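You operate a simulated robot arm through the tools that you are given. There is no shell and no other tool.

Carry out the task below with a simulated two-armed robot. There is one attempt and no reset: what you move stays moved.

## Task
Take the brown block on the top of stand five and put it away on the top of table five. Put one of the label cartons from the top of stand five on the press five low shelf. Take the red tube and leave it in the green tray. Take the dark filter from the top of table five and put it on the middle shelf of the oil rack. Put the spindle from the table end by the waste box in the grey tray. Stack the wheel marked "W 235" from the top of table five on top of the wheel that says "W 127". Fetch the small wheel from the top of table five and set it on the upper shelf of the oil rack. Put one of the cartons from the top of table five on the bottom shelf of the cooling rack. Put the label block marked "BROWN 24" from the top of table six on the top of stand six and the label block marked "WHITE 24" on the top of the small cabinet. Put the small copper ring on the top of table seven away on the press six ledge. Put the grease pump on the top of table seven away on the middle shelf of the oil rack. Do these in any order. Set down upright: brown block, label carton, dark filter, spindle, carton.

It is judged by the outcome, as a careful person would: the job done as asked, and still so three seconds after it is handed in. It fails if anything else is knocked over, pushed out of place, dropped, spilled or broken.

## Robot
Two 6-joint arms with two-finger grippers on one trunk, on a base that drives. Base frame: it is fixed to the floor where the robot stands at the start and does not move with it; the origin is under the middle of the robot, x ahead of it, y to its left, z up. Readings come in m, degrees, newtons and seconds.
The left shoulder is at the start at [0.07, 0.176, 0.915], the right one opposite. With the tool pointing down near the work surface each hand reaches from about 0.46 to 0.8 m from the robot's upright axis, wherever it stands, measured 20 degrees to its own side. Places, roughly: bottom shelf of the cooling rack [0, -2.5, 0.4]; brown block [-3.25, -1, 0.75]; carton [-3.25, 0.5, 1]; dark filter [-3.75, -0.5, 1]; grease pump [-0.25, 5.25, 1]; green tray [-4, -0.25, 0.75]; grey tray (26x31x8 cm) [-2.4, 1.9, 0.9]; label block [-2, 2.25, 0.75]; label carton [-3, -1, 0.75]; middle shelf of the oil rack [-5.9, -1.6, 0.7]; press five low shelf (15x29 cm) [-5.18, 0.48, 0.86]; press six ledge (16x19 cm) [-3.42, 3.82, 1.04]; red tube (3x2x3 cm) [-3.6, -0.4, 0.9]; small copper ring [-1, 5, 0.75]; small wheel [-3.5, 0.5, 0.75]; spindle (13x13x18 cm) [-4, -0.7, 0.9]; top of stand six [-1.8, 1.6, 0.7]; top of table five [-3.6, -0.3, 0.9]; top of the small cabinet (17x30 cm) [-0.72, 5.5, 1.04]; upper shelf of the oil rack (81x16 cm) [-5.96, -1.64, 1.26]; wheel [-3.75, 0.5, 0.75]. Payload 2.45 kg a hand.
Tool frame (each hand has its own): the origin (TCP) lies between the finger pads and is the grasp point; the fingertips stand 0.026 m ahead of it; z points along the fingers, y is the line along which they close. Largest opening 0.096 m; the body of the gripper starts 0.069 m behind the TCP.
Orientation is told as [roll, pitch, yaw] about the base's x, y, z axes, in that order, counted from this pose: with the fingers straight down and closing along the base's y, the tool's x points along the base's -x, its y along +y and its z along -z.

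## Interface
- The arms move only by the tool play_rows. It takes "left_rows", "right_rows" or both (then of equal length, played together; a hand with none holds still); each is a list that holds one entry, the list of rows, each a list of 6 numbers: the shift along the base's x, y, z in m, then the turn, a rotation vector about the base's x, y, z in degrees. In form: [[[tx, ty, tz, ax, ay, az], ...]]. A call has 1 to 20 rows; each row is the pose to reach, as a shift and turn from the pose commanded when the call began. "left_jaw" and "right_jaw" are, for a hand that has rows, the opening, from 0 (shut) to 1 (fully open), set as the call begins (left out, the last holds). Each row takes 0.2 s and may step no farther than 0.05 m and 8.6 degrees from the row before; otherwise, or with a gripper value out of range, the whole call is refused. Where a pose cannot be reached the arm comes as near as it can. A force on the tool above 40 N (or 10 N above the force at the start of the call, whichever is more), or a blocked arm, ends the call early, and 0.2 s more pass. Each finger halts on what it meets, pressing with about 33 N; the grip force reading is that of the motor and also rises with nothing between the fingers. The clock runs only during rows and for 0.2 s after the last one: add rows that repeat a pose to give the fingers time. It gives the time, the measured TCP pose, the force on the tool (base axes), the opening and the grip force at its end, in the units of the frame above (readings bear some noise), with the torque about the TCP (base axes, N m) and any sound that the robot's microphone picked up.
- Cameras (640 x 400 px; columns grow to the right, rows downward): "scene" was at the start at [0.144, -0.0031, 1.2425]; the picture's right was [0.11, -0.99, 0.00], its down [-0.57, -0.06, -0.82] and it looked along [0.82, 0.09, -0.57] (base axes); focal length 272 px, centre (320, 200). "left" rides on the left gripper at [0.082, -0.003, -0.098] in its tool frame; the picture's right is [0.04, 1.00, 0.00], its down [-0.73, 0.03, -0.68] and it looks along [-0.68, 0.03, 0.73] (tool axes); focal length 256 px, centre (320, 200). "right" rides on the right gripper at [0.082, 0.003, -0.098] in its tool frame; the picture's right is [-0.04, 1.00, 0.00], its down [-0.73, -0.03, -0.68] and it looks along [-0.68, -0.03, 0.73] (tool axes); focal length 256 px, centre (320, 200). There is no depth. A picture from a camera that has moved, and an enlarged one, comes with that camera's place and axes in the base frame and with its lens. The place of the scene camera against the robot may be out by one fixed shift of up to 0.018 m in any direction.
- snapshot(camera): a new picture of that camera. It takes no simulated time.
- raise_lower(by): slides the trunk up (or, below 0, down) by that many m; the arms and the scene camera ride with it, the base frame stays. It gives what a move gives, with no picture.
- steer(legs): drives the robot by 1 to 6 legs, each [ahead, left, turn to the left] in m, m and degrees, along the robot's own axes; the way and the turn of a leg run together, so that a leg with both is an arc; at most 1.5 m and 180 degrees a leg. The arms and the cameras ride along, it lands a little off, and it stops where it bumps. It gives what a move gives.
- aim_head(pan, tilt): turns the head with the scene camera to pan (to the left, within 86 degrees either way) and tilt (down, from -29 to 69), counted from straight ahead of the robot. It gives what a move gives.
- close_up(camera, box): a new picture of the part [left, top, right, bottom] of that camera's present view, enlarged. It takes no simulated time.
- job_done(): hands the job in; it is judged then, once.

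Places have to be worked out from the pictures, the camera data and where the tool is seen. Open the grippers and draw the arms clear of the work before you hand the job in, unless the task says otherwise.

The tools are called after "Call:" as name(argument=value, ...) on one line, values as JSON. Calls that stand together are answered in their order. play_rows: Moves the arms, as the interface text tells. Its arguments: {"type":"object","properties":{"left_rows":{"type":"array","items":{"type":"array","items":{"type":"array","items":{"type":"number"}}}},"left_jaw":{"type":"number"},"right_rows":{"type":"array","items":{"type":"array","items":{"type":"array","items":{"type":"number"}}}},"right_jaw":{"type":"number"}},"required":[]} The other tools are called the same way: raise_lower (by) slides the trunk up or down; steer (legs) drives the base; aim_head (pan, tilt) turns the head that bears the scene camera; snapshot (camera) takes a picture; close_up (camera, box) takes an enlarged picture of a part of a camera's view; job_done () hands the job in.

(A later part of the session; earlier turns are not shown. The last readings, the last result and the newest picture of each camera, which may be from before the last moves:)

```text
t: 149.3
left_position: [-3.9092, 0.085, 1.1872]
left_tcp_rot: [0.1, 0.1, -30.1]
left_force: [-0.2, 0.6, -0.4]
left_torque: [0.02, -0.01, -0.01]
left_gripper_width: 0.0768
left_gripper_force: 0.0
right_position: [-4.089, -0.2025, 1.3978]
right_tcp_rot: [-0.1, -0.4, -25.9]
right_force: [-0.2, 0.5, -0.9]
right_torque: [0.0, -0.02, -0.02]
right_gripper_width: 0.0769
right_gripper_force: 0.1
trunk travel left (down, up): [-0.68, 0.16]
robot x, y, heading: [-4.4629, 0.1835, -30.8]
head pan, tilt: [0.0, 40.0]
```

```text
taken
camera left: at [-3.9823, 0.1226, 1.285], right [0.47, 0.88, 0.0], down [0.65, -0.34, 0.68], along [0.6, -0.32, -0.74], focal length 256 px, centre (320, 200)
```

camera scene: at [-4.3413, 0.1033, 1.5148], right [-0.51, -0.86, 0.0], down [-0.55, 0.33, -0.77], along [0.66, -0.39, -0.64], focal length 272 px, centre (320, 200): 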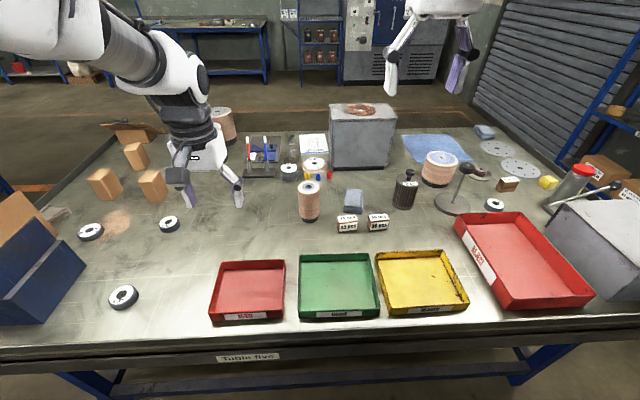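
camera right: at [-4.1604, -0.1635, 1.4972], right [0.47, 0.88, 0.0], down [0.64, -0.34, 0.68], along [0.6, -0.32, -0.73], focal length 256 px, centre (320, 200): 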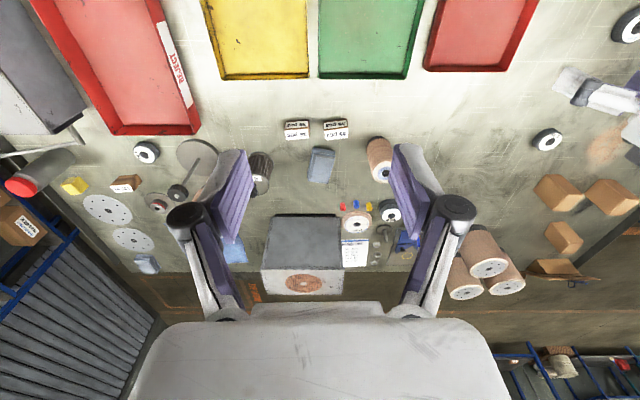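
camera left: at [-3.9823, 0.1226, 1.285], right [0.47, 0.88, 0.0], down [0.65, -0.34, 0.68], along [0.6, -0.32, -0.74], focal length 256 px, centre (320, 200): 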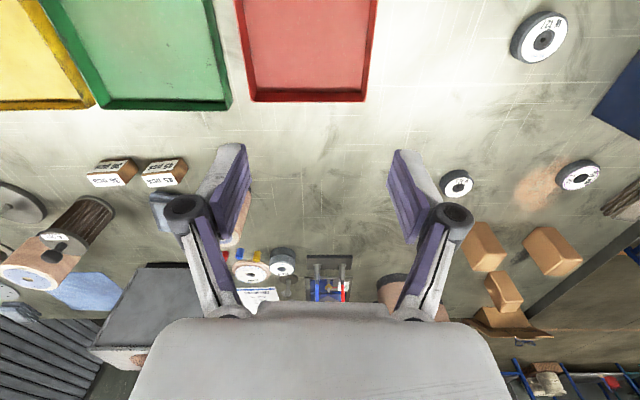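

Excellent overview from the aisle: trays, tubes, filter, spindle, wheels and cartons are all visible. I zoom in to read the wheel markings.

Call:
close_up(camera="left", box=[420, 0, 640, 210])

Call:
close_up(camera="scene", box=[60, 130, 240, 320])

Call:
close_up(camera="scene", box=[230, 120, 430, 240])

Call:
close_up(camera="scene", box=[380, 120, 580, 240])

```text
1.90 times, centred on (530, 105) of left
camera zoom: at [-3.9823, 0.1226, 1.285], right [0.47, 0.88, 0.0], down [0.65, -0.34, 0.68], along [0.6, -0.32, -0.74], focal length 488 px, centre (-80, 381)
```

zoom: 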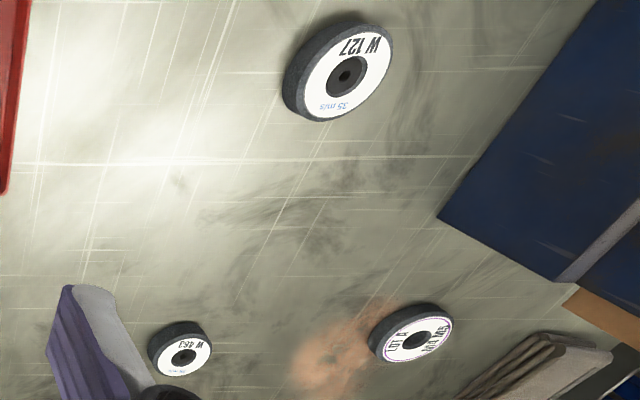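

```text
2.11 times, centred on (150, 225) of scene
camera zoom: at [-4.3413, 0.1033, 1.5148], right [-0.51, -0.86, 0.0], down [-0.55, 0.33, -0.77], along [0.66, -0.39, -0.64], focal length 572 px, centre (678, 147)
```

zoom: 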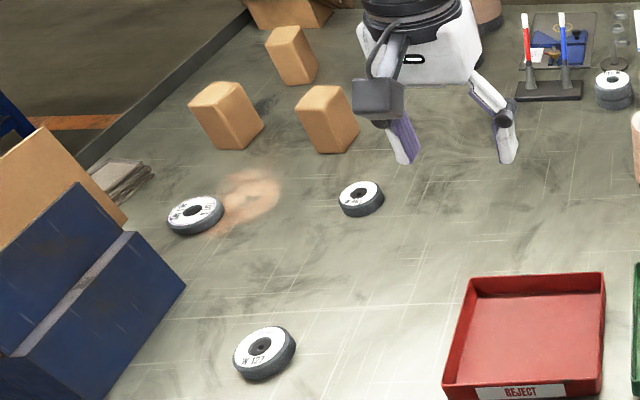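

```text
3.20 times, centred on (330, 180) of scene
camera zoom: at [-4.3413, 0.1033, 1.5148], right [-0.51, -0.86, 0.0], down [-0.55, 0.33, -0.77], along [0.66, -0.39, -0.64], focal length 869 px, centre (288, 264)
```

zoom: 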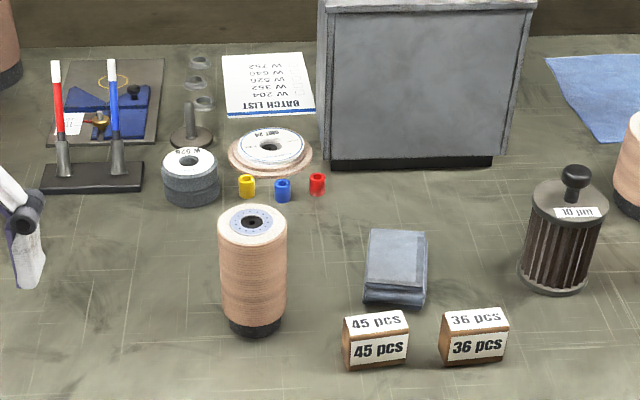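

```text
3.20 times, centred on (480, 180) of scene
camera zoom: at [-4.3413, 0.1033, 1.5148], right [-0.51, -0.86, 0.0], down [-0.55, 0.33, -0.77], along [0.66, -0.39, -0.64], focal length 869 px, centre (-192, 264)
```

zoom: 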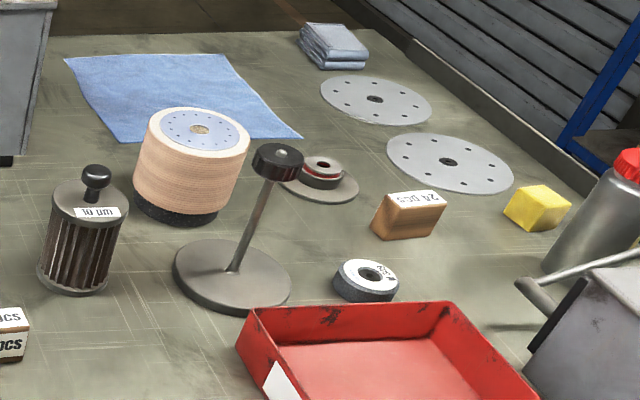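

Zoom more on the three wheels and the remaining one to read their marks.

Call:
close_up(camera="left", box=[540, 145, 620, 195])

Call:
close_up(camera="left", box=[420, 160, 500, 210])

Call:
close_up(camera="scene", box=[470, 185, 520, 220])

Call:
close_up(camera="scene", box=[70, 205, 190, 285])

```text
8.00 times, centred on (580, 170) of left
camera zoom: at [-3.9823, 0.1226, 1.285], right [0.47, 0.88, 0.0], down [0.65, -0.34, 0.68], along [0.6, -0.32, -0.74], focal length 2048 px, centre (-1760, 440)
```

zoom: 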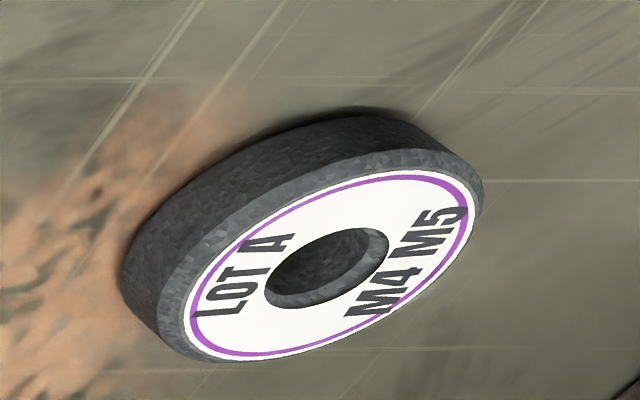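

```text
8.00 times, centred on (460, 185) of left
camera zoom: at [-3.9823, 0.1226, 1.285], right [0.47, 0.88, 0.0], down [0.65, -0.34, 0.68], along [0.6, -0.32, -0.74], focal length 2048 px, centre (-800, 320)
```

zoom: 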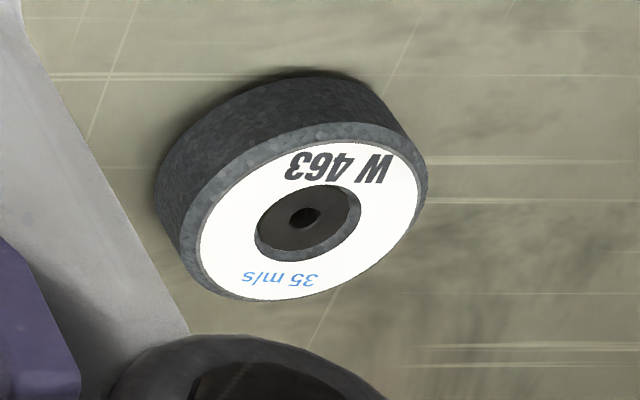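

```text
11.43 times, centred on (495, 202) of scene
camera zoom: at [-4.3413, 0.1033, 1.5148], right [-0.51, -0.86, 0.0], down [-0.55, 0.33, -0.77], along [0.66, -0.39, -0.64], focal length 3104 px, centre (-1680, 171)
```

zoom: 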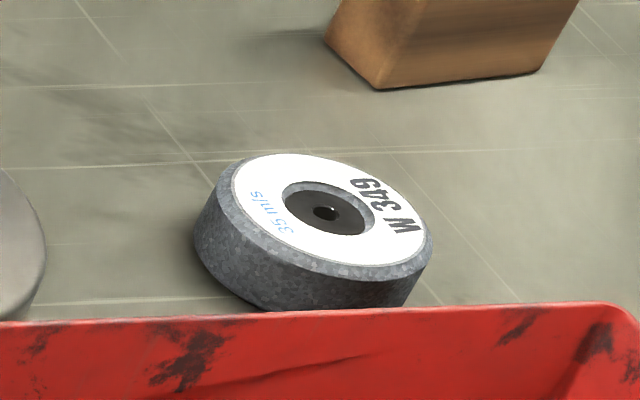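

```text
5.00 times, centred on (130, 245) of scene
camera zoom: at [-4.3413, 0.1033, 1.5148], right [-0.51, -0.86, 0.0], down [-0.55, 0.33, -0.77], along [0.66, -0.39, -0.64], focal length 1358 px, centre (1270, -25)
```

zoom: 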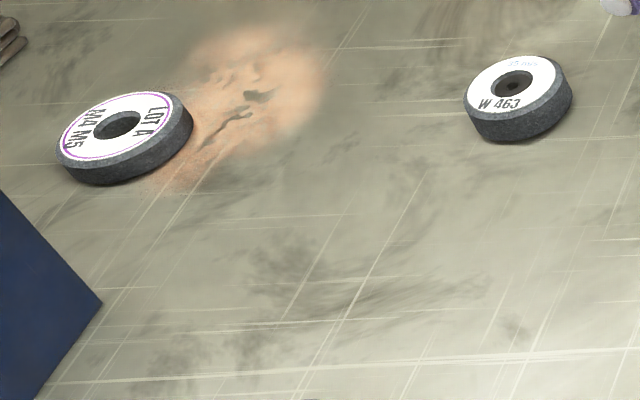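

W 235 isn't in view yet; a further wheel was seen earlier to the right of the blue file holder. I drive along the aisle (to my left) to see that end of the table.

Call:
steer(legs=[[0, 0.55, 3]])

Call:
snapshot(camera="scene")

Call:
snapshot(camera="left")

```text
t: 152.4
left_position: [-3.6349, 0.5959, 1.1866]
left_tcp_rot: [0.2, 0.0, -26.9]
left_force: [-0.1, -1.0, 0.2]
left_torque: [0.01, -0.01, 0.01]
left_gripper_width: 0.077
left_gripper_force: 0.0
right_position: [-3.7987, 0.3009, 1.3982]
right_tcp_rot: [0.2, -0.4, -22.6]
right_force: [0.5, 1.1, -0.1]
right_torque: [-0.01, 0.01, 0.01]
right_gripper_width: 0.0768
right_gripper_force: 0.0
trunk travel left (down, up): [-0.68, 0.16]
robot x, y, heading: [-4.1946, 0.6652, -27.8]
head pan, tilt: [0.0, 40.0]
```

```text
taken
camera scene: at [-4.0686, 0.5907, 1.5148], right [-0.46, -0.89, 0.0], down [-0.57, 0.3, -0.77], along [0.68, -0.35, -0.64], focal length 272 px, centre (320, 200)
```

scene: 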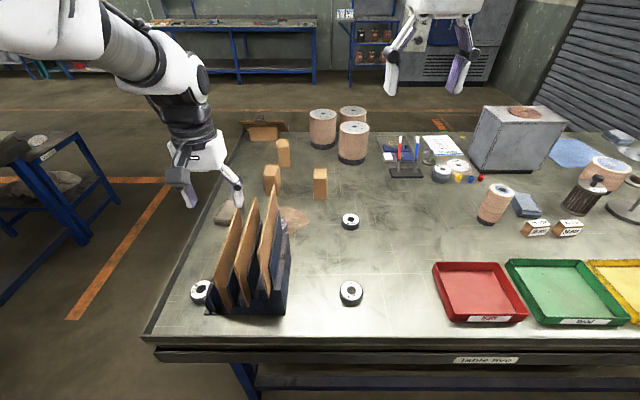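

```text
taken
camera left: at [-3.7105, 0.6308, 1.2851], right [0.42, 0.91, 0.0], down [0.67, -0.31, 0.68], along [0.62, -0.28, -0.74], focal length 256 px, centre (320, 200)
```

left: 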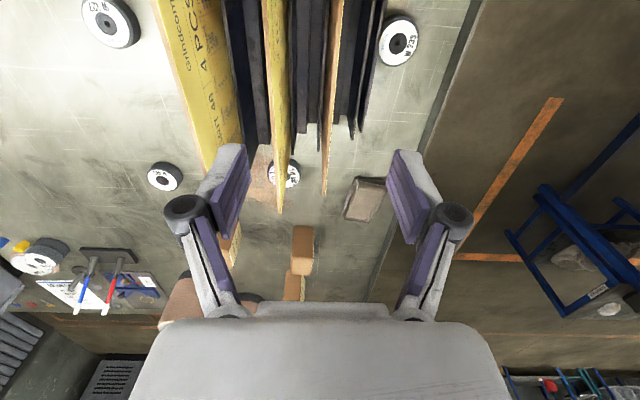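

W 235 found: at about (-3.597,0.695), tucked beside the blue holder. To clear the holder I'll grip with fingers along the holder's plates, so I rotate the left hand ~-80° while moving above the wheel, camera side outward.

Call:
play_rows(left_rows=[[[0.01, 0.02, 0, 0, 0, -8], [0.02, 0.04, 0, 0, 0, -16], [0.03, 0.07, 0, 0, 0, -24], [0.038, 0.099, 0, 0, 0, -32], [0.038, 0.099, 0, 0, 0, -40], [0.038, 0.099, 0, 0, 0, -48], [0.038, 0.099, 0, 0, 0, -56], [0.038, 0.099, 0, 0, 0, -64], [0.038, 0.099, 0, 0, 0, -72], [0.038, 0.099, 0, 0, 0, -80], [0.038, 0.099, 0, 0, 0, -80]]], left_jaw=1.0)

Call:
snapshot(camera="left")

Call:
snapshot(camera="scene")

```text
t: 154.8
left_position: [-3.5963, 0.6964, 1.1861]
left_tcp_rot: [0.1, 0.2, -107.0]
left_force: [0.2, -0.5, 0.0]
left_torque: [0.04, 0.0, 0.02]
left_gripper_width: 0.0958
left_gripper_force: 0.1
right_position: [-3.7983, 0.3009, 1.3988]
right_tcp_rot: [0.2, -0.3, -22.6]
right_force: [-0.1, -0.4, -0.4]
right_torque: [0.03, -0.04, -0.02]
right_gripper_width: 0.0768
right_gripper_force: 0.0
trunk travel left (down, up): [-0.68, 0.16]
robot x, y, heading: [-4.1936, 0.6629, -27.5]
head pan, tilt: [0.0, 40.0]
```

```text
taken
camera left: at [-3.5773, 0.7754, 1.2851], right [0.97, -0.25, 0.0], down [-0.19, -0.71, 0.68], along [-0.17, -0.66, -0.74], focal length 256 px, centre (320, 200)
```

left: 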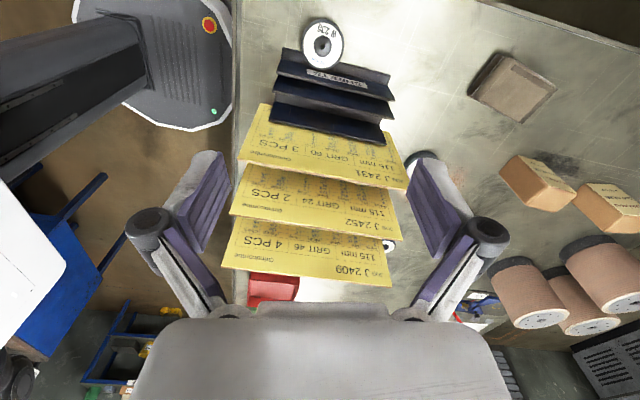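

```text
taken
camera scene: at [-4.0683, 0.5913, 1.5148], right [-0.46, -0.89, 0.0], down [-0.57, 0.3, -0.77], along [0.68, -0.35, -0.64], focal length 272 px, centre (320, 200)
```

scene: 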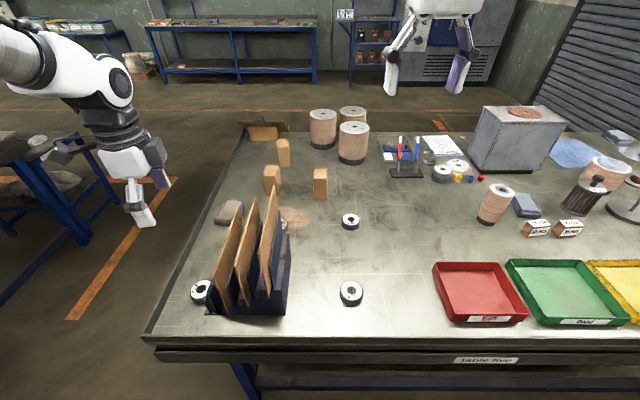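

The wheel is just behind the holder's last plate. Zoom in for clearance.

Call:
close_up(camera="left", box=[260, 0, 420, 100])

Call:
close_up(camera="scene", box=[170, 190, 310, 330])

```text
4.00 times, centred on (340, 50) of left
camera zoom: at [-3.5773, 0.7754, 1.2851], right [0.97, -0.25, 0.0], down [-0.19, -0.71, 0.68], along [-0.17, -0.66, -0.74], focal length 1024 px, centre (240, 800)
```

zoom: 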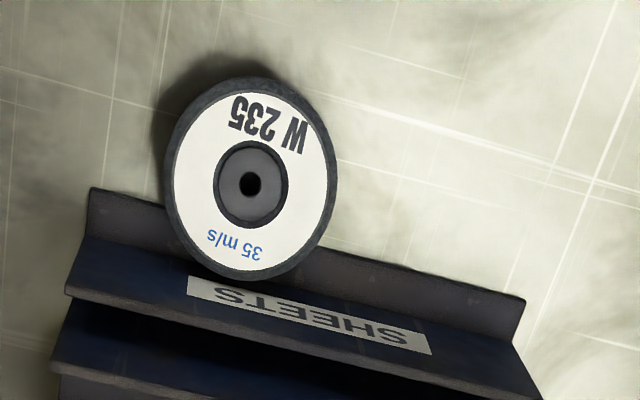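

```text
2.86 times, centred on (240, 260) of scene
camera zoom: at [-4.0683, 0.5913, 1.5148], right [-0.46, -0.89, 0.0], down [-0.57, 0.3, -0.77], along [0.68, -0.35, -0.64], focal length 776 px, centre (549, 29)
```

zoom: 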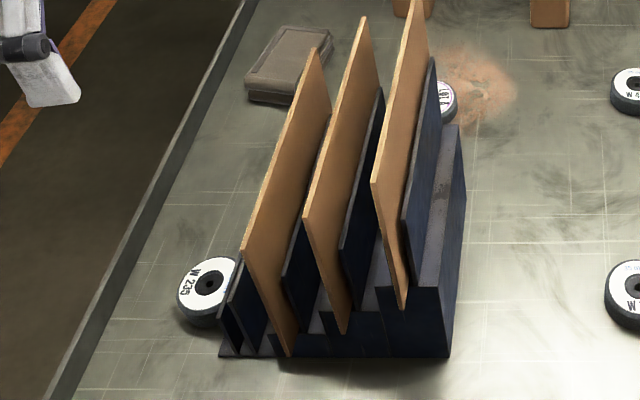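

Holder plates run at about -25°, so I align the fingers with them (yaw -116°) and descend partway beside the holder to check.

Call:
play_rows(left_rows=[[[0.001, 0.0, 0, 0, 0, -5], [0.002, 0.0, 0, 0, 0, -9.5], [0.002, 0.0, -0.04, 0, 0, -9.5], [0.002, 0.0, -0.08, 0, 0, -9.5], [0.002, 0.0, -0.12, 0, 0, -9.5], [0.002, 0.0, -0.16, 0, 0, -9.5], [0.002, 0.0, -0.2, 0, 0, -9.5], [0.002, 0.0, -0.2, 0, 0, -9.5]]])

Call:
snapshot(camera="left")

Call:
close_up(camera="scene", box=[130, 170, 310, 330])

```text
t: 156.6
left_position: [-3.5973, 0.6958, 0.9895]
left_tcp_rot: [0.1, 0.1, -116.5]
left_force: [-0.4, -0.2, -0.8]
left_torque: [0.01, -0.03, -0.01]
left_gripper_width: 0.0961
left_gripper_force: 0.1
right_position: [-3.8001, 0.3014, 1.3989]
right_tcp_rot: [0.0, -0.4, -22.5]
right_force: [-0.2, 0.3, -0.2]
right_torque: [0.02, -0.01, -0.03]
right_gripper_width: 0.0769
right_gripper_force: 0.1
trunk travel left (down, up): [-0.68, 0.16]
robot x, y, heading: [-4.1953, 0.6649, -27.8]
head pan, tilt: [0.0, 40.0]
```

```text
taken
camera left: at [-3.5646, 0.7708, 1.087], right [0.91, -0.41, 0.0], down [-0.3, -0.67, 0.68], along [-0.28, -0.62, -0.74], focal length 256 px, centre (320, 200)
```

left: 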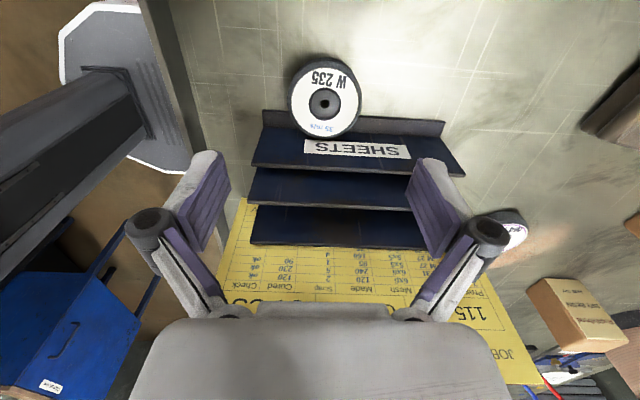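

```text
2.50 times, centred on (220, 250) of scene
camera zoom: at [-4.0692, 0.5918, 1.5149], right [-0.46, -0.89, 0.0], down [-0.57, 0.3, -0.77], along [0.68, -0.35, -0.64], focal length 679 px, centre (570, 75)
```

zoom: 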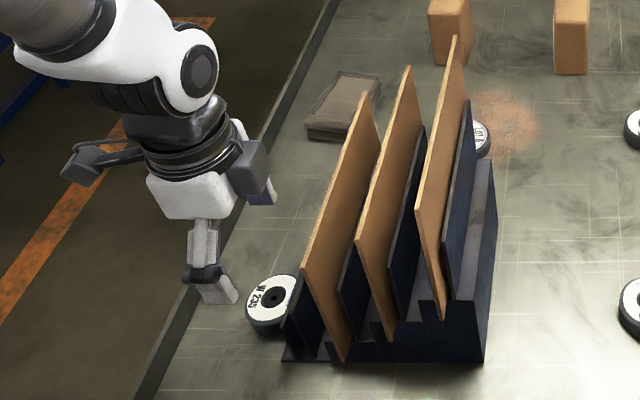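

Centred within 4 mm. Descend around the wheel to z≈0.891.

Call:
play_rows(left_rows=[[[0.004, 0.001, -0.03, 0, 0, 0], [0.004, 0.001, -0.06, 0, 0, 0], [0.004, 0.001, -0.085, 0, 0, 0], [0.004, 0.001, -0.098, 0, 0, 0], [0.004, 0.001, -0.098, 0, 0, 0]]])

Call:
snapshot(camera="left")

```text
t: 157.8
left_position: [-3.5917, 0.6982, 0.8893]
left_tcp_rot: [0.2, 0.1, -116.4]
left_force: [-0.3, -0.4, 0.3]
left_torque: [0.03, -0.01, 0.01]
left_gripper_width: 0.0959
left_gripper_force: 0.1
right_position: [-3.7991, 0.3015, 1.3992]
right_tcp_rot: [-0.1, -0.4, -22.6]
right_force: [-0.8, 0.7, 0.1]
right_torque: [-0.05, -0.01, 0.01]
right_gripper_width: 0.0769
right_gripper_force: 0.0
trunk travel left (down, up): [-0.68, 0.16]
robot x, y, heading: [-4.1919, 0.6677, -27.9]
head pan, tilt: [0.0, 40.0]
```

```text
taken
camera left: at [-3.5605, 0.7727, 0.9878], right [0.91, -0.41, 0.0], down [-0.3, -0.67, 0.68], along [-0.28, -0.62, -0.74], focal length 256 px, centre (320, 200)
```

left: 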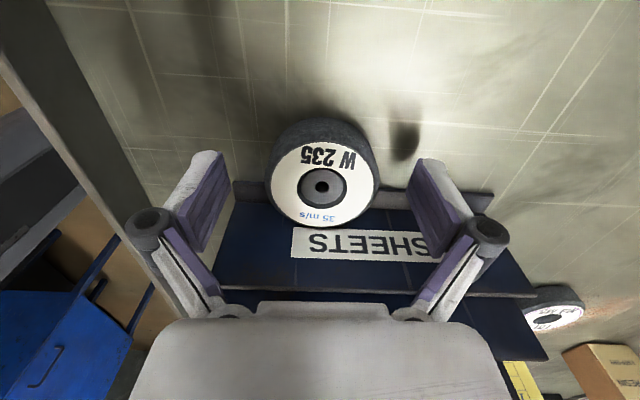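

The wheel is between the fingers, with the fingers in front of the plate. Close gently.

Call:
play_rows(left_rows=[[[0, 0, 0, 0, 0, 0], [0, 0, 0, 0, 0, 0], [0, 0, 0, 0, 0, 0], [0, 0, 0, 0, 0, 0]]], left_jaw=0.4)

Call:
snapshot(camera="left")

```text
t: 158.8
left_position: [-3.593, 0.6976, 0.89]
left_tcp_rot: [0.2, 0.1, -116.5]
left_force: [1.9, 0.0, 5.9]
left_torque: [-0.06, 0.17, 0.01]
left_gripper_width: 0.0587
left_gripper_force: 33.3
right_position: [-3.7984, 0.3, 1.3983]
right_tcp_rot: [-0.1, -0.3, -22.5]
right_force: [-0.5, -0.5, -0.2]
right_torque: [-0.04, -0.03, 0.05]
right_gripper_width: 0.0767
right_gripper_force: 0.1
trunk travel left (down, up): [-0.68, 0.16]
robot x, y, heading: [-4.1932, 0.6666, -27.6]
head pan, tilt: [0.0, 40.0]
```

```text
taken
camera left: at [-3.5603, 0.7726, 0.9881], right [0.91, -0.41, 0.0], down [-0.3, -0.67, 0.68], along [-0.27, -0.62, -0.74], focal length 256 px, centre (320, 200)
```

left: 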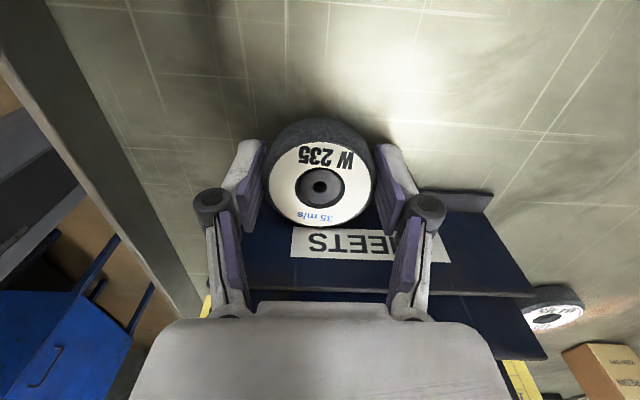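

Gripped at 5.9 cm. Lift straight up.

Call:
play_rows(left_rows=[[[0, 0, 0.01, 0, 0, 0], [0, 0, 0.04, 0, 0, 0], [0, 0, 0.08, 0, 0, 0], [0, 0, 0.12, 0, 0, 0], [0, 0, 0.16, 0, 0, 0], [0, 0, 0.2, 0, 0, 0], [0, 0, 0.24, 0, 0, 0], [0, 0, 0.27, 0, 0, 0]]])

Call:
snapshot(camera="left")

Call:
snapshot(camera="scene")

```text
t: 160.6
left_position: [-3.5922, 0.6983, 1.1603]
left_tcp_rot: [0.1, 0.1, -116.3]
left_force: [0.0, -0.2, -0.4]
left_torque: [0.0, -0.02, 0.0]
left_gripper_width: 0.0586
left_gripper_force: 32.6
right_position: [-3.7991, 0.3001, 1.3981]
right_tcp_rot: [0.1, -0.4, -22.6]
right_force: [-1.0, -1.5, 0.3]
right_torque: [-0.02, -0.03, 0.03]
right_gripper_width: 0.0767
right_gripper_force: 0.1
trunk travel left (down, up): [-0.68, 0.16]
robot x, y, heading: [-4.1934, 0.6674, -27.6]
head pan, tilt: [0.0, 40.0]
```

```text
taken
camera left: at [-3.5605, 0.7729, 1.2584], right [0.91, -0.41, 0.0], down [-0.3, -0.67, 0.68], along [-0.28, -0.62, -0.74], focal length 256 px, centre (320, 200)
```

left: 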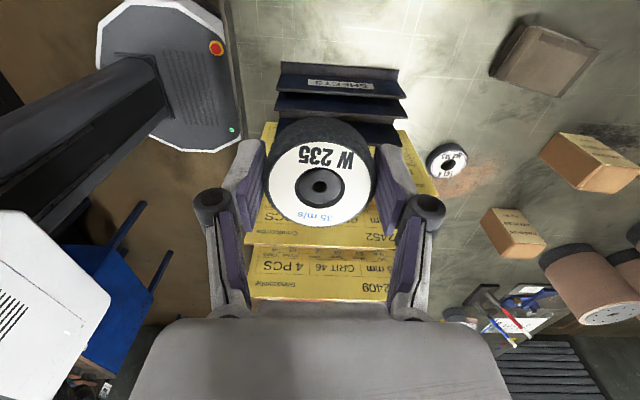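

```text
taken
camera scene: at [-4.0693, 0.5913, 1.5148], right [-0.46, -0.89, 0.0], down [-0.57, 0.3, -0.77], along [0.68, -0.35, -0.64], focal length 272 px, centre (320, 200)
```

scene: 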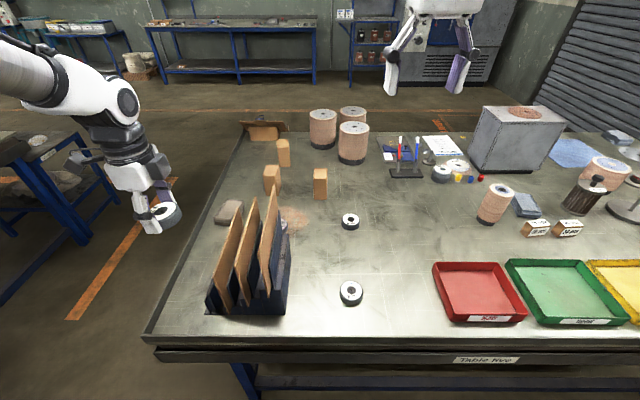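

W 235 is held. I raise it a bit more, shift the base right so W 127 comes into the left hand's zone, and rotate the hand back.

Call:
play_rows(left_rows=[[[0, 0, 0.03, 0, 0, 0], [0, 0, 0.05, 0, 0, 0]]])

Call:
steer(legs=[[0, -0.25, 0]])

Call:
play_rows(left_rows=[[[-0.01, -0.02, 0, 0, 0, 8], [-0.02, -0.04, 0, 0, 0, 16], [-0.03, -0.06, 0, 0, 0, 24], [-0.04, -0.08, 0, 0, 0, 32], [-0.05, -0.1, 0, 0, 0, 40], [-0.06, -0.12, 0, 0, 0, 48], [-0.06, -0.12, 0, 0, 0, 56], [-0.06, -0.12, 0, 0, 0, 64], [-0.06, -0.12, 0, 0, 0, 72], [-0.06, -0.12, 0, 0, 0, 80], [-0.06, -0.12, 0, 0, 0, 80]]])

Call:
snapshot(camera="left")

Call:
snapshot(camera="scene")

```text
t: 161.2
left_position: [-3.5927, 0.6986, 1.2104]
left_tcp_rot: [0.1, 0.1, -116.5]
left_force: [0.6, -0.1, -1.2]
left_torque: [0.01, -0.03, -0.02]
left_gripper_width: 0.0588
left_gripper_force: 32.9
right_position: [-3.7985, 0.301, 1.3984]
right_tcp_rot: [0.0, -0.4, -22.7]
right_force: [-0.2, -0.2, 1.1]
right_torque: [-0.01, 0.0, 0.01]
right_gripper_width: 0.0767
right_gripper_force: 0.0
trunk travel left (down, up): [-0.68, 0.16]
robot x, y, heading: [-4.1923, 0.6677, -27.5]
head pan, tilt: [0.0, 40.0]
```

```text
t: 163.1
left_position: [-3.709, 0.4724, 1.2081]
left_tcp_rot: [0.1, 0.0, -116.1]
left_force: [-0.9, 0.0, -2.0]
left_torque: [-0.01, 0.0, 0.0]
left_gripper_width: 0.0588
left_gripper_force: 33.4
right_position: [-3.9141, 0.0759, 1.3985]
right_tcp_rot: [-0.1, -0.4, -22.5]
right_force: [0.6, -0.3, 0.3]
right_torque: [-0.02, 0.01, 0.01]
right_gripper_width: 0.0766
right_gripper_force: 0.0
trunk travel left (down, up): [-0.68, 0.16]
robot x, y, heading: [-4.3145, 0.4408, -27.5]
head pan, tilt: [0.0, 40.0]
```

```text
t: 165.5
left_position: [-3.7694, 0.3518, 1.2098]
left_tcp_rot: [0.1, 0.2, -36.2]
left_force: [0.4, 0.1, -0.7]
left_torque: [0.03, 0.0, -0.02]
left_gripper_width: 0.0589
left_gripper_force: 32.9
right_position: [-3.9169, 0.0736, 1.3986]
right_tcp_rot: [-0.1, -0.3, -22.6]
right_force: [-0.7, 0.3, 0.1]
right_torque: [-0.03, -0.03, 0.0]
right_gripper_width: 0.0769
right_gripper_force: 0.1
trunk travel left (down, up): [-0.68, 0.16]
robot x, y, heading: [-4.3176, 0.4376, -27.2]
head pan, tilt: [0.0, 40.0]
```

```text
taken
camera left: at [-3.8389, 0.3976, 1.3076], right [0.56, 0.83, 0.0], down [0.61, -0.41, 0.68], along [0.56, -0.38, -0.74], focal length 256 px, centre (320, 200)
```

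left: 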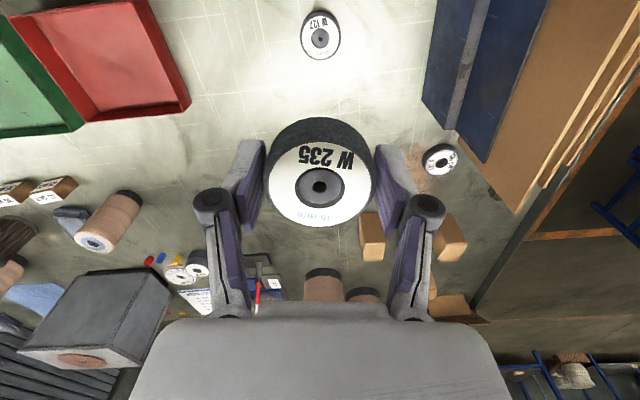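

```text
taken
camera scene: at [-4.1868, 0.3635, 1.5147], right [-0.46, -0.89, 0.0], down [-0.57, 0.3, -0.77], along [0.68, -0.35, -0.64], focal length 272 px, centre (320, 200)
```

scene: 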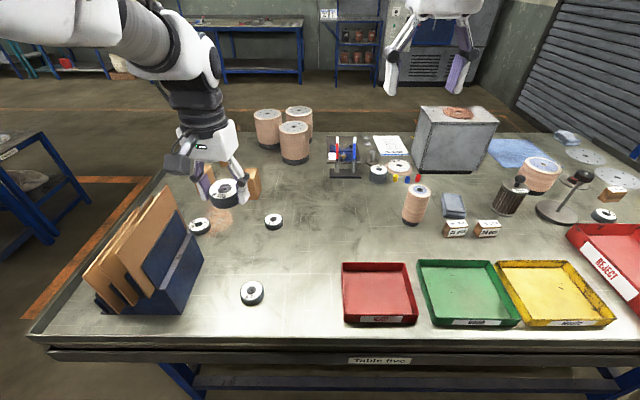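

W 127's hub is at (-3.773,0.354); the held wheel's centre is 5–9 mm off, so I correct and descend to just above it.

Call:
play_rows(left_rows=[[[-0.0075, 0.0056, -0.03, 0, 0, 0], [-0.0075, 0.0056, -0.075, 0, 0, 0], [-0.0075, 0.0056, -0.12, 0, 0, 0], [-0.0075, 0.0056, -0.165, 0, 0, 0], [-0.0075, 0.0056, -0.21, 0, 0, 0], [-0.0075, 0.0056, -0.25, 0, 0, 0], [-0.0075, 0.0056, -0.27, 0, 0, 0], [-0.0075, 0.0056, -0.27, 0, 0, 0]]])

Call:
snapshot(camera="left")

Call:
close_up(camera="scene", box=[190, 220, 310, 320])

```text
t: 167.3
left_position: [-3.7773, 0.3595, 0.9395]
left_tcp_rot: [0.1, 0.1, -36.2]
left_force: [-0.1, -0.9, -2.0]
left_torque: [0.01, -0.02, -0.02]
left_gripper_width: 0.0588
left_gripper_force: 33.6
right_position: [-3.9159, 0.0726, 1.3993]
right_tcp_rot: [0.0, -0.4, -22.5]
right_force: [1.1, -0.7, -0.1]
right_torque: [0.02, 0.0, 0.02]
right_gripper_width: 0.0768
right_gripper_force: 0.1
trunk travel left (down, up): [-0.68, 0.16]
robot x, y, heading: [-4.3152, 0.4368, -27.2]
head pan, tilt: [0.0, 40.0]
```

```text
taken
camera left: at [-3.8458, 0.4045, 1.0361], right [0.56, 0.83, 0.0], down [0.61, -0.41, 0.68], along [0.56, -0.38, -0.74], focal length 256 px, centre (320, 200)
```

left: 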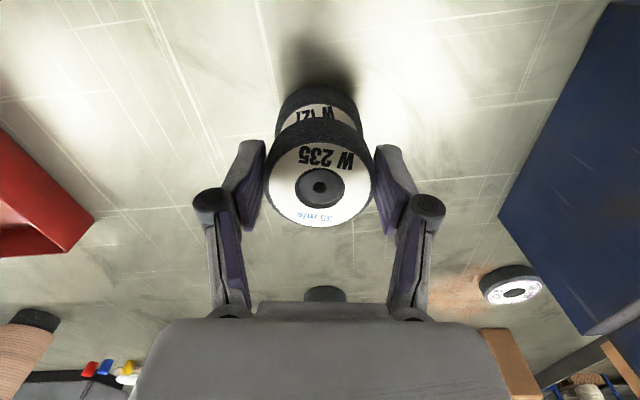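

```text
4.00 times, centred on (250, 270) of scene
camera zoom: at [-4.1871, 0.3635, 1.5148], right [-0.46, -0.89, 0.0], down [-0.57, 0.3, -0.77], along [0.68, -0.35, -0.64], focal length 1086 px, centre (600, -80)
```

zoom: 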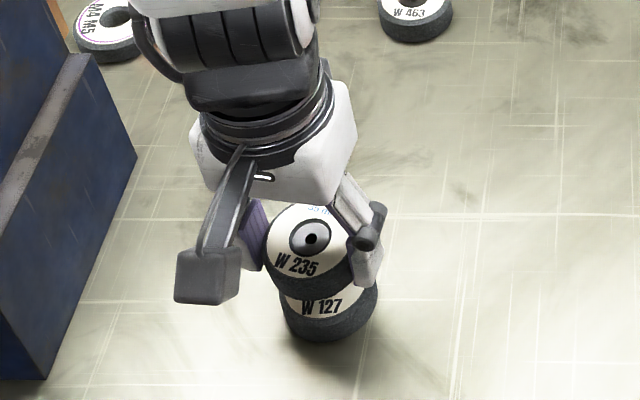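

Alignment is within ~3 mm. Lower slowly until it seats on W 127.

Call:
play_rows(left_rows=[[[0, -0.002, -0.008, 0, 0, 0], [0, -0.002, -0.014, 0, 0, 0], [0, -0.002, -0.018, 0, 0, 0], [0, -0.002, -0.018, 0, 0, 0]]])

```text
t: 168.3
left_position: [-3.7763, 0.3568, 0.9209]
left_tcp_rot: [0.1, 0.1, -36.3]
left_force: [-0.7, 0.3, -1.0]
left_torque: [0.01, 0.0, -0.01]
left_gripper_width: 0.0586
left_gripper_force: 32.4
right_position: [-3.9161, 0.0747, 1.3978]
right_tcp_rot: [-0.1, -0.3, -22.5]
right_force: [0.4, -0.4, 0.5]
right_torque: [-0.01, 0.0, 0.0]
right_gripper_width: 0.0766
right_gripper_force: 0.1
trunk travel left (down, up): [-0.68, 0.16]
robot x, y, heading: [-4.3136, 0.437, -27.5]
head pan, tilt: [0.0, 40.0]
```

Call:
play_rows(left_rows=[[[0, 0, -0.003, 0, 0, 0], [0, 0, -0.006, 0, 0, 0], [0, 0, -0.006, 0, 0, 0]]])

```text
t: 169.1
left_position: [-3.778, 0.3565, 0.9152]
left_tcp_rot: [0.2, 0.1, -36.2]
left_force: [-0.1, 0.2, -0.9]
left_torque: [-0.01, 0.0, 0.01]
left_gripper_width: 0.0588
left_gripper_force: 33.1
right_position: [-3.9162, 0.0738, 1.3975]
right_tcp_rot: [0.0, -0.3, -22.5]
right_force: [0.5, -0.3, 0.3]
right_torque: [0.01, 0.04, -0.03]
right_gripper_width: 0.0768
right_gripper_force: 0.1
trunk travel left (down, up): [-0.68, 0.16]
robot x, y, heading: [-4.3145, 0.4407, -27.1]
head pan, tilt: [0.0, 40.0]
```

Call:
play_rows(left_rows=[[[0, 0, -0.003, 0, 0, 0], [0, 0, -0.006, 0, 0, 0], [0, 0, -0.006, 0, 0, 0]]])

Call:
close_up(camera="scene", box=[190, 220, 310, 320])

```text
t: 169.9
left_position: [-3.7772, 0.356, 0.9118]
left_tcp_rot: [0.2, -0.2, -36.3]
left_force: [0.9, -0.4, 18.0]
left_torque: [0.24, 0.37, -0.01]
left_gripper_width: 0.059
left_gripper_force: 33.0
right_position: [-3.9189, 0.0745, 1.3995]
right_tcp_rot: [0.1, -0.5, -22.4]
right_force: [-0.5, 0.0, 1.1]
right_torque: [0.0, -0.03, 0.01]
right_gripper_width: 0.0767
right_gripper_force: 0.0
trunk travel left (down, up): [-0.68, 0.16]
robot x, y, heading: [-4.3136, 0.439, -27.2]
head pan, tilt: [0.0, 40.0]
```

```text
4.00 times, centred on (250, 270) of scene
camera zoom: at [-4.1896, 0.3638, 1.5151], right [-0.46, -0.89, 0.0], down [-0.57, 0.3, -0.77], along [0.68, -0.35, -0.64], focal length 1086 px, centre (600, -80)
```

zoom: 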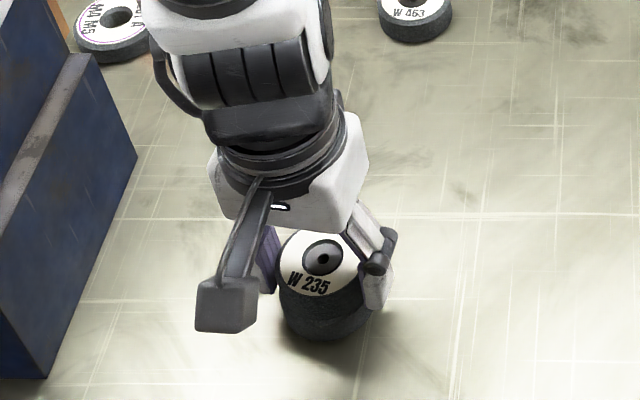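

Seated with 18 N; the stack looks well aligned. Ease off, open, and lift.

Call:
play_rows(left_rows=[[[0, 0, 0.004, 0, 0, 0], [0, 0, 0.004, 0, 0, 0]]])

Call:
play_rows(left_rows=[[[0, 0, 0, 0, 0, 0], [0, 0, 0, 0, 0, 0], [0, 0, 0, 0, 0, 0], [0, 0, 0.03, 0, 0, 0], [0, 0, 0.07, 0, 0, 0], [0, 0, 0.11, 0, 0, 0], [0, 0, 0.15, 0, 0, 0], [0, 0, 0.2, 0, 0, 0], [0, 0, 0.25, 0, 0, 0]]], left_jaw=0.95)

Call:
snapshot(camera="left")

Call:
snapshot(camera="scene")

```text
t: 170.5
left_position: [-3.7777, 0.3567, 0.9147]
left_tcp_rot: [0.1, 0.1, -36.2]
left_force: [-0.3, -0.8, -2.2]
left_torque: [-0.04, 0.0, 0.01]
left_gripper_width: 0.0587
left_gripper_force: 33.5
right_position: [-3.9163, 0.0745, 1.3979]
right_tcp_rot: [-0.1, -0.4, -22.5]
right_force: [-0.3, 0.0, 0.3]
right_torque: [0.05, -0.03, -0.01]
right_gripper_width: 0.0769
right_gripper_force: 0.2
trunk travel left (down, up): [-0.68, 0.16]
robot x, y, heading: [-4.3128, 0.4346, -27.3]
head pan, tilt: [0.0, 40.0]
```

```text
t: 172.5
left_position: [-3.7789, 0.3586, 1.165]
left_tcp_rot: [0.1, 0.1, -36.2]
left_force: [-0.2, -0.1, 0.5]
left_torque: [-0.06, -0.01, 0.0]
left_gripper_width: 0.0911
left_gripper_force: 0.0
right_position: [-3.9175, 0.0747, 1.3992]
right_tcp_rot: [0.0, -0.4, -22.5]
right_force: [-0.9, 0.9, 0.2]
right_torque: [0.01, 0.04, 0.01]
right_gripper_width: 0.0767
right_gripper_force: 0.1
trunk travel left (down, up): [-0.68, 0.16]
robot x, y, heading: [-4.3114, 0.4363, -27.2]
head pan, tilt: [0.0, 40.0]
```

```text
taken
camera left: at [-3.8481, 0.4045, 1.2644], right [0.56, 0.83, 0.0], down [0.61, -0.41, 0.68], along [0.56, -0.38, -0.74], focal length 256 px, centre (320, 200)
```

left: 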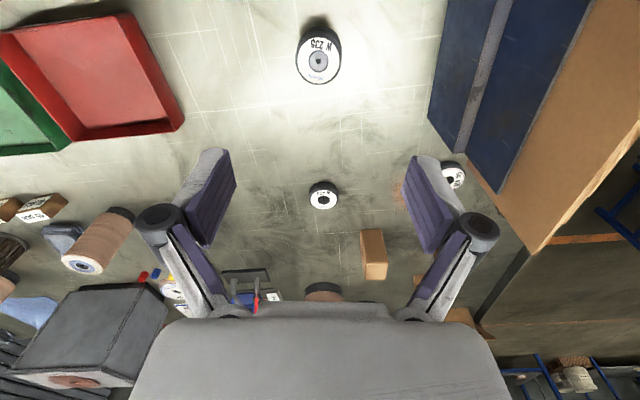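

```text
taken
camera scene: at [-4.1883, 0.3642, 1.5149], right [-0.46, -0.89, 0.0], down [-0.57, 0.3, -0.77], along [0.68, -0.35, -0.64], focal length 272 px, centre (320, 200)
```

scene: 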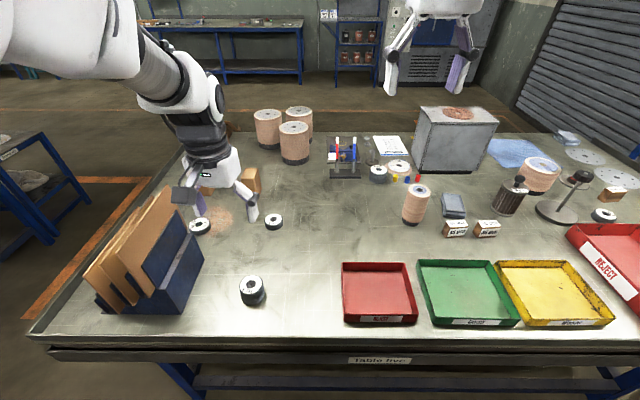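

The stack is done. Now compare the two candidate "small" wheels (W 463 and LOT A) by size.

Call:
close_up(camera="scene", box=[180, 200, 300, 310])

Call:
close_up(camera="left", box=[290, 140, 490, 230])

```text
3.64 times, centred on (240, 255) of scene
camera zoom: at [-4.1883, 0.3642, 1.5149], right [-0.46, -0.89, 0.0], down [-0.57, 0.3, -0.77], along [0.68, -0.35, -0.64], focal length 988 px, centre (611, 0)
```

zoom: 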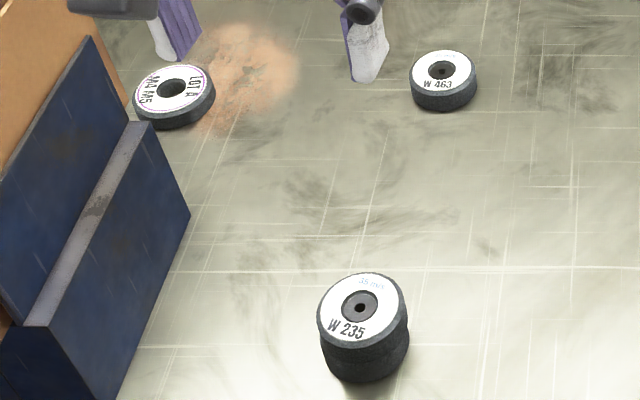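

```text
3.20 times, centred on (390, 185) of left
camera zoom: at [-3.8481, 0.4045, 1.2644], right [0.56, 0.83, 0.0], down [0.61, -0.41, 0.68], along [0.56, -0.38, -0.74], focal length 819 px, centre (96, 248)
```

zoom: 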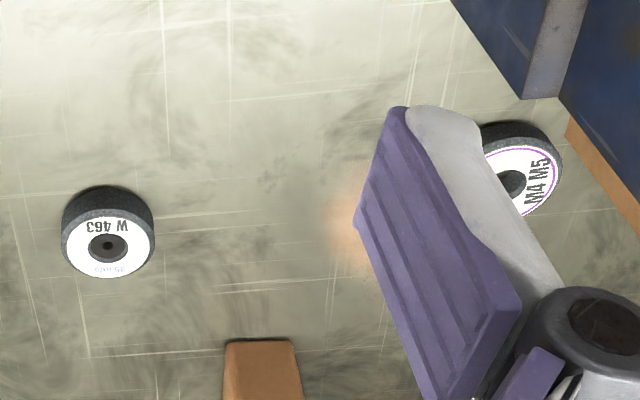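

Stack verified. LOT A is the piece at the listed small-wheel spot (same kind as the labelled ring on the cabinet), best reached from the right end later. Next I go for the dark filter with the right hand: drive right along the aisle and close in on the table.

Call:
steer(legs=[[0, -0.54, 0.5], [0.07, 0, 0]])

Call:
snapshot(camera="scene")

Call:
snapshot(camera="right")

```text
t: 176.2
left_position: [-3.9691, -0.1511, 1.1672]
left_tcp_rot: [0.0, -0.1, -35.7]
left_force: [0.4, 0.5, 0.0]
left_torque: [-0.01, -0.03, -0.03]
left_gripper_width: 0.0913
left_gripper_force: 0.1
right_position: [-4.1048, -0.436, 1.4015]
right_tcp_rot: [0.0, -0.6, -21.9]
right_force: [-0.2, 1.3, -0.3]
right_torque: [-0.04, -0.05, -0.01]
right_gripper_width: 0.077
right_gripper_force: 0.1
trunk travel left (down, up): [-0.68, 0.16]
robot x, y, heading: [-4.5015, -0.0804, -26.6]
head pan, tilt: [0.0, 40.0]
```

```text
taken
camera scene: at [-4.3785, -0.1495, 1.5154], right [-0.45, -0.89, 0.0], down [-0.57, 0.29, -0.77], along [0.69, -0.35, -0.64], focal length 272 px, centre (320, 200)
```

scene: 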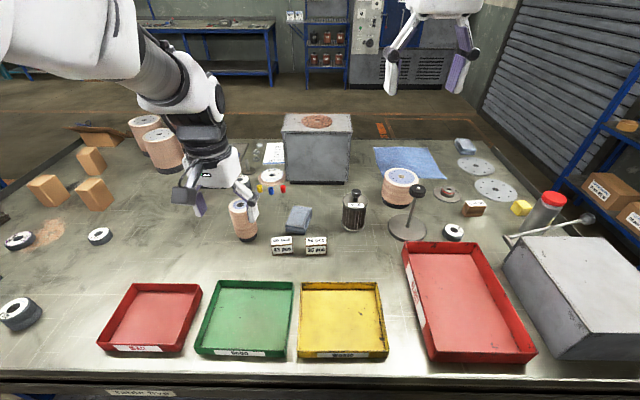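

```text
taken
camera right: at [-4.1788, -0.4026, 1.4991], right [0.41, 0.91, 0.0], down [0.66, -0.3, 0.69], along [0.63, -0.28, -0.73], focal length 256 px, centre (320, 200)
```

right: 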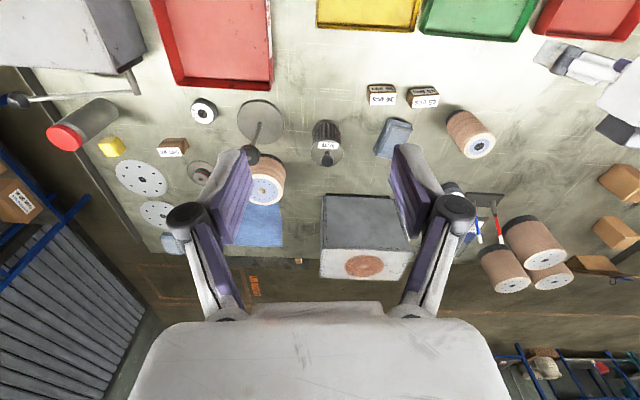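

The knob of the filter triangulates to (-3.867,-0.526), z≈1.0, about 0.77 m ahead. Zoom in on it before reaching with a slight forward tilt.

Call:
close_up(camera="scene", box=[310, 160, 450, 250])

Call:
close_up(camera="right", box=[220, 80, 380, 190])

```text
4.44 times, centred on (380, 205) of scene
camera zoom: at [-4.3785, -0.1495, 1.5154], right [-0.45, -0.89, 0.0], down [-0.57, 0.29, -0.77], along [0.69, -0.35, -0.64], focal length 1207 px, centre (53, 178)
```

zoom: 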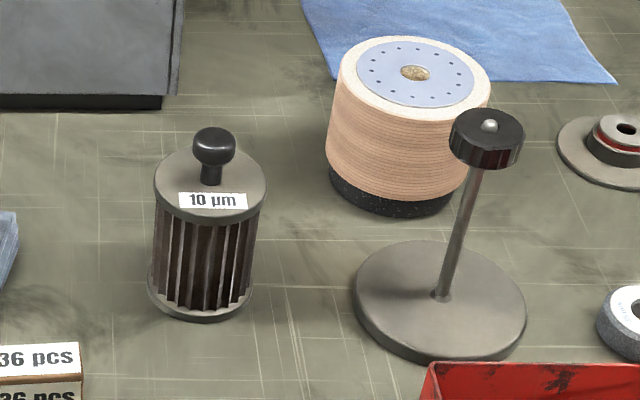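

```text
3.64 times, centred on (300, 135) of right
camera zoom: at [-4.1788, -0.4026, 1.4991], right [0.41, 0.91, 0.0], down [0.66, -0.3, 0.69], along [0.63, -0.28, -0.73], focal length 931 px, centre (393, 436)
```

zoom: 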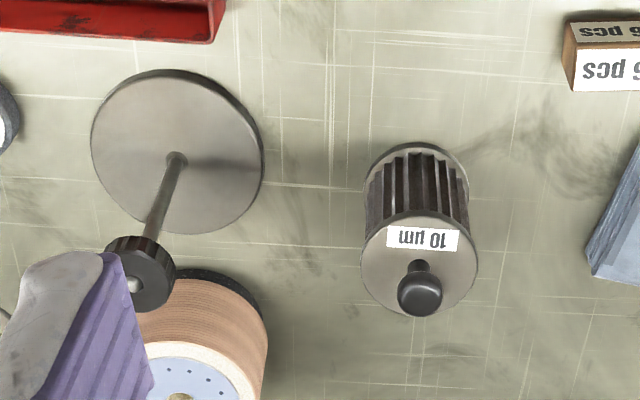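

Knob centre (-3.867,-0.525,1.008), 2.8 cm wide. I bring the right hand to a tilted pre-grasp point behind and above it.

Call:
play_rows(right_rows=[[[0.03, -0.01, -0.035, -1.1, -2.7, 0], [0.06, -0.02, -0.07, -2.2, -5.4, 0], [0.09, -0.033, -0.105, -3.3, -8.1, 0], [0.12, -0.044, -0.14, -4.4, -10.8, 0], [0.145, -0.053, -0.175, -5.5, -13.5, 0], [0.165, -0.06, -0.21, -6.5, -16, 0], [0.185, -0.068, -0.245, -7.5, -18.5, 0], [0.2, -0.074, -0.275, -7.5, -18.5, 0], [0.2, -0.074, -0.275, -7.5, -18.5, 0]]], right_jaw=0.65)

Call:
snapshot(camera="right")

Call:
snapshot(camera="scene")

```text
t: 178.2
left_position: [-3.9664, -0.1529, 1.1663]
left_tcp_rot: [0.1, 0.1, -35.6]
left_force: [-0.8, -0.3, 0.3]
left_torque: [0.0, 0.0, -0.03]
left_gripper_width: 0.0911
left_gripper_force: 0.1
right_position: [-3.9032, -0.5136, 1.1247]
right_tcp_rot: [-0.1, -20.4, -21.8]
right_force: [0.4, 0.6, 0.8]
right_torque: [0.01, -0.01, 0.02]
right_gripper_width: 0.0621
right_gripper_force: 0.0
trunk travel left (down, up): [-0.68, 0.16]
robot x, y, heading: [-4.5003, -0.0763, -26.8]
head pan, tilt: [0.0, 40.0]
```

```text
taken
camera right: at [-4.0033, -0.4687, 1.1898], right [0.41, 0.91, 0.01], down [0.41, -0.19, 0.89], along [0.82, -0.36, -0.45], focal length 256 px, centre (320, 200)
```

right: 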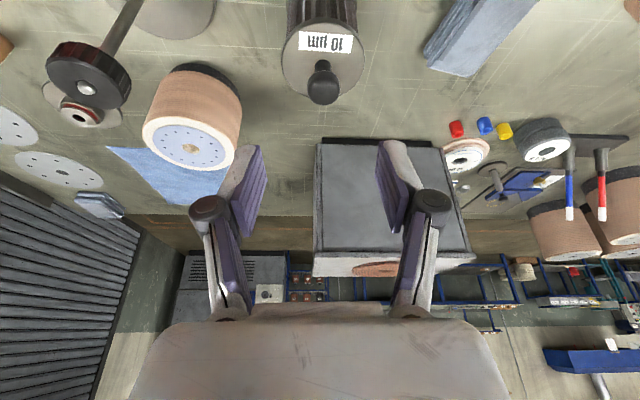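

```text
taken
camera scene: at [-4.375, -0.1513, 1.5149], right [-0.45, -0.89, 0.0], down [-0.57, 0.29, -0.77], along [0.68, -0.35, -0.64], focal length 272 px, centre (320, 200)
```

scene: 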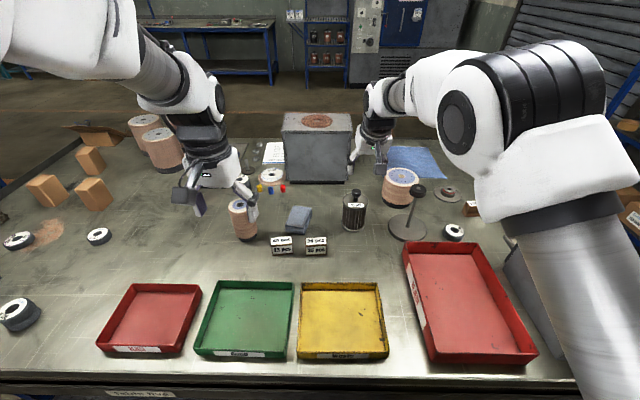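

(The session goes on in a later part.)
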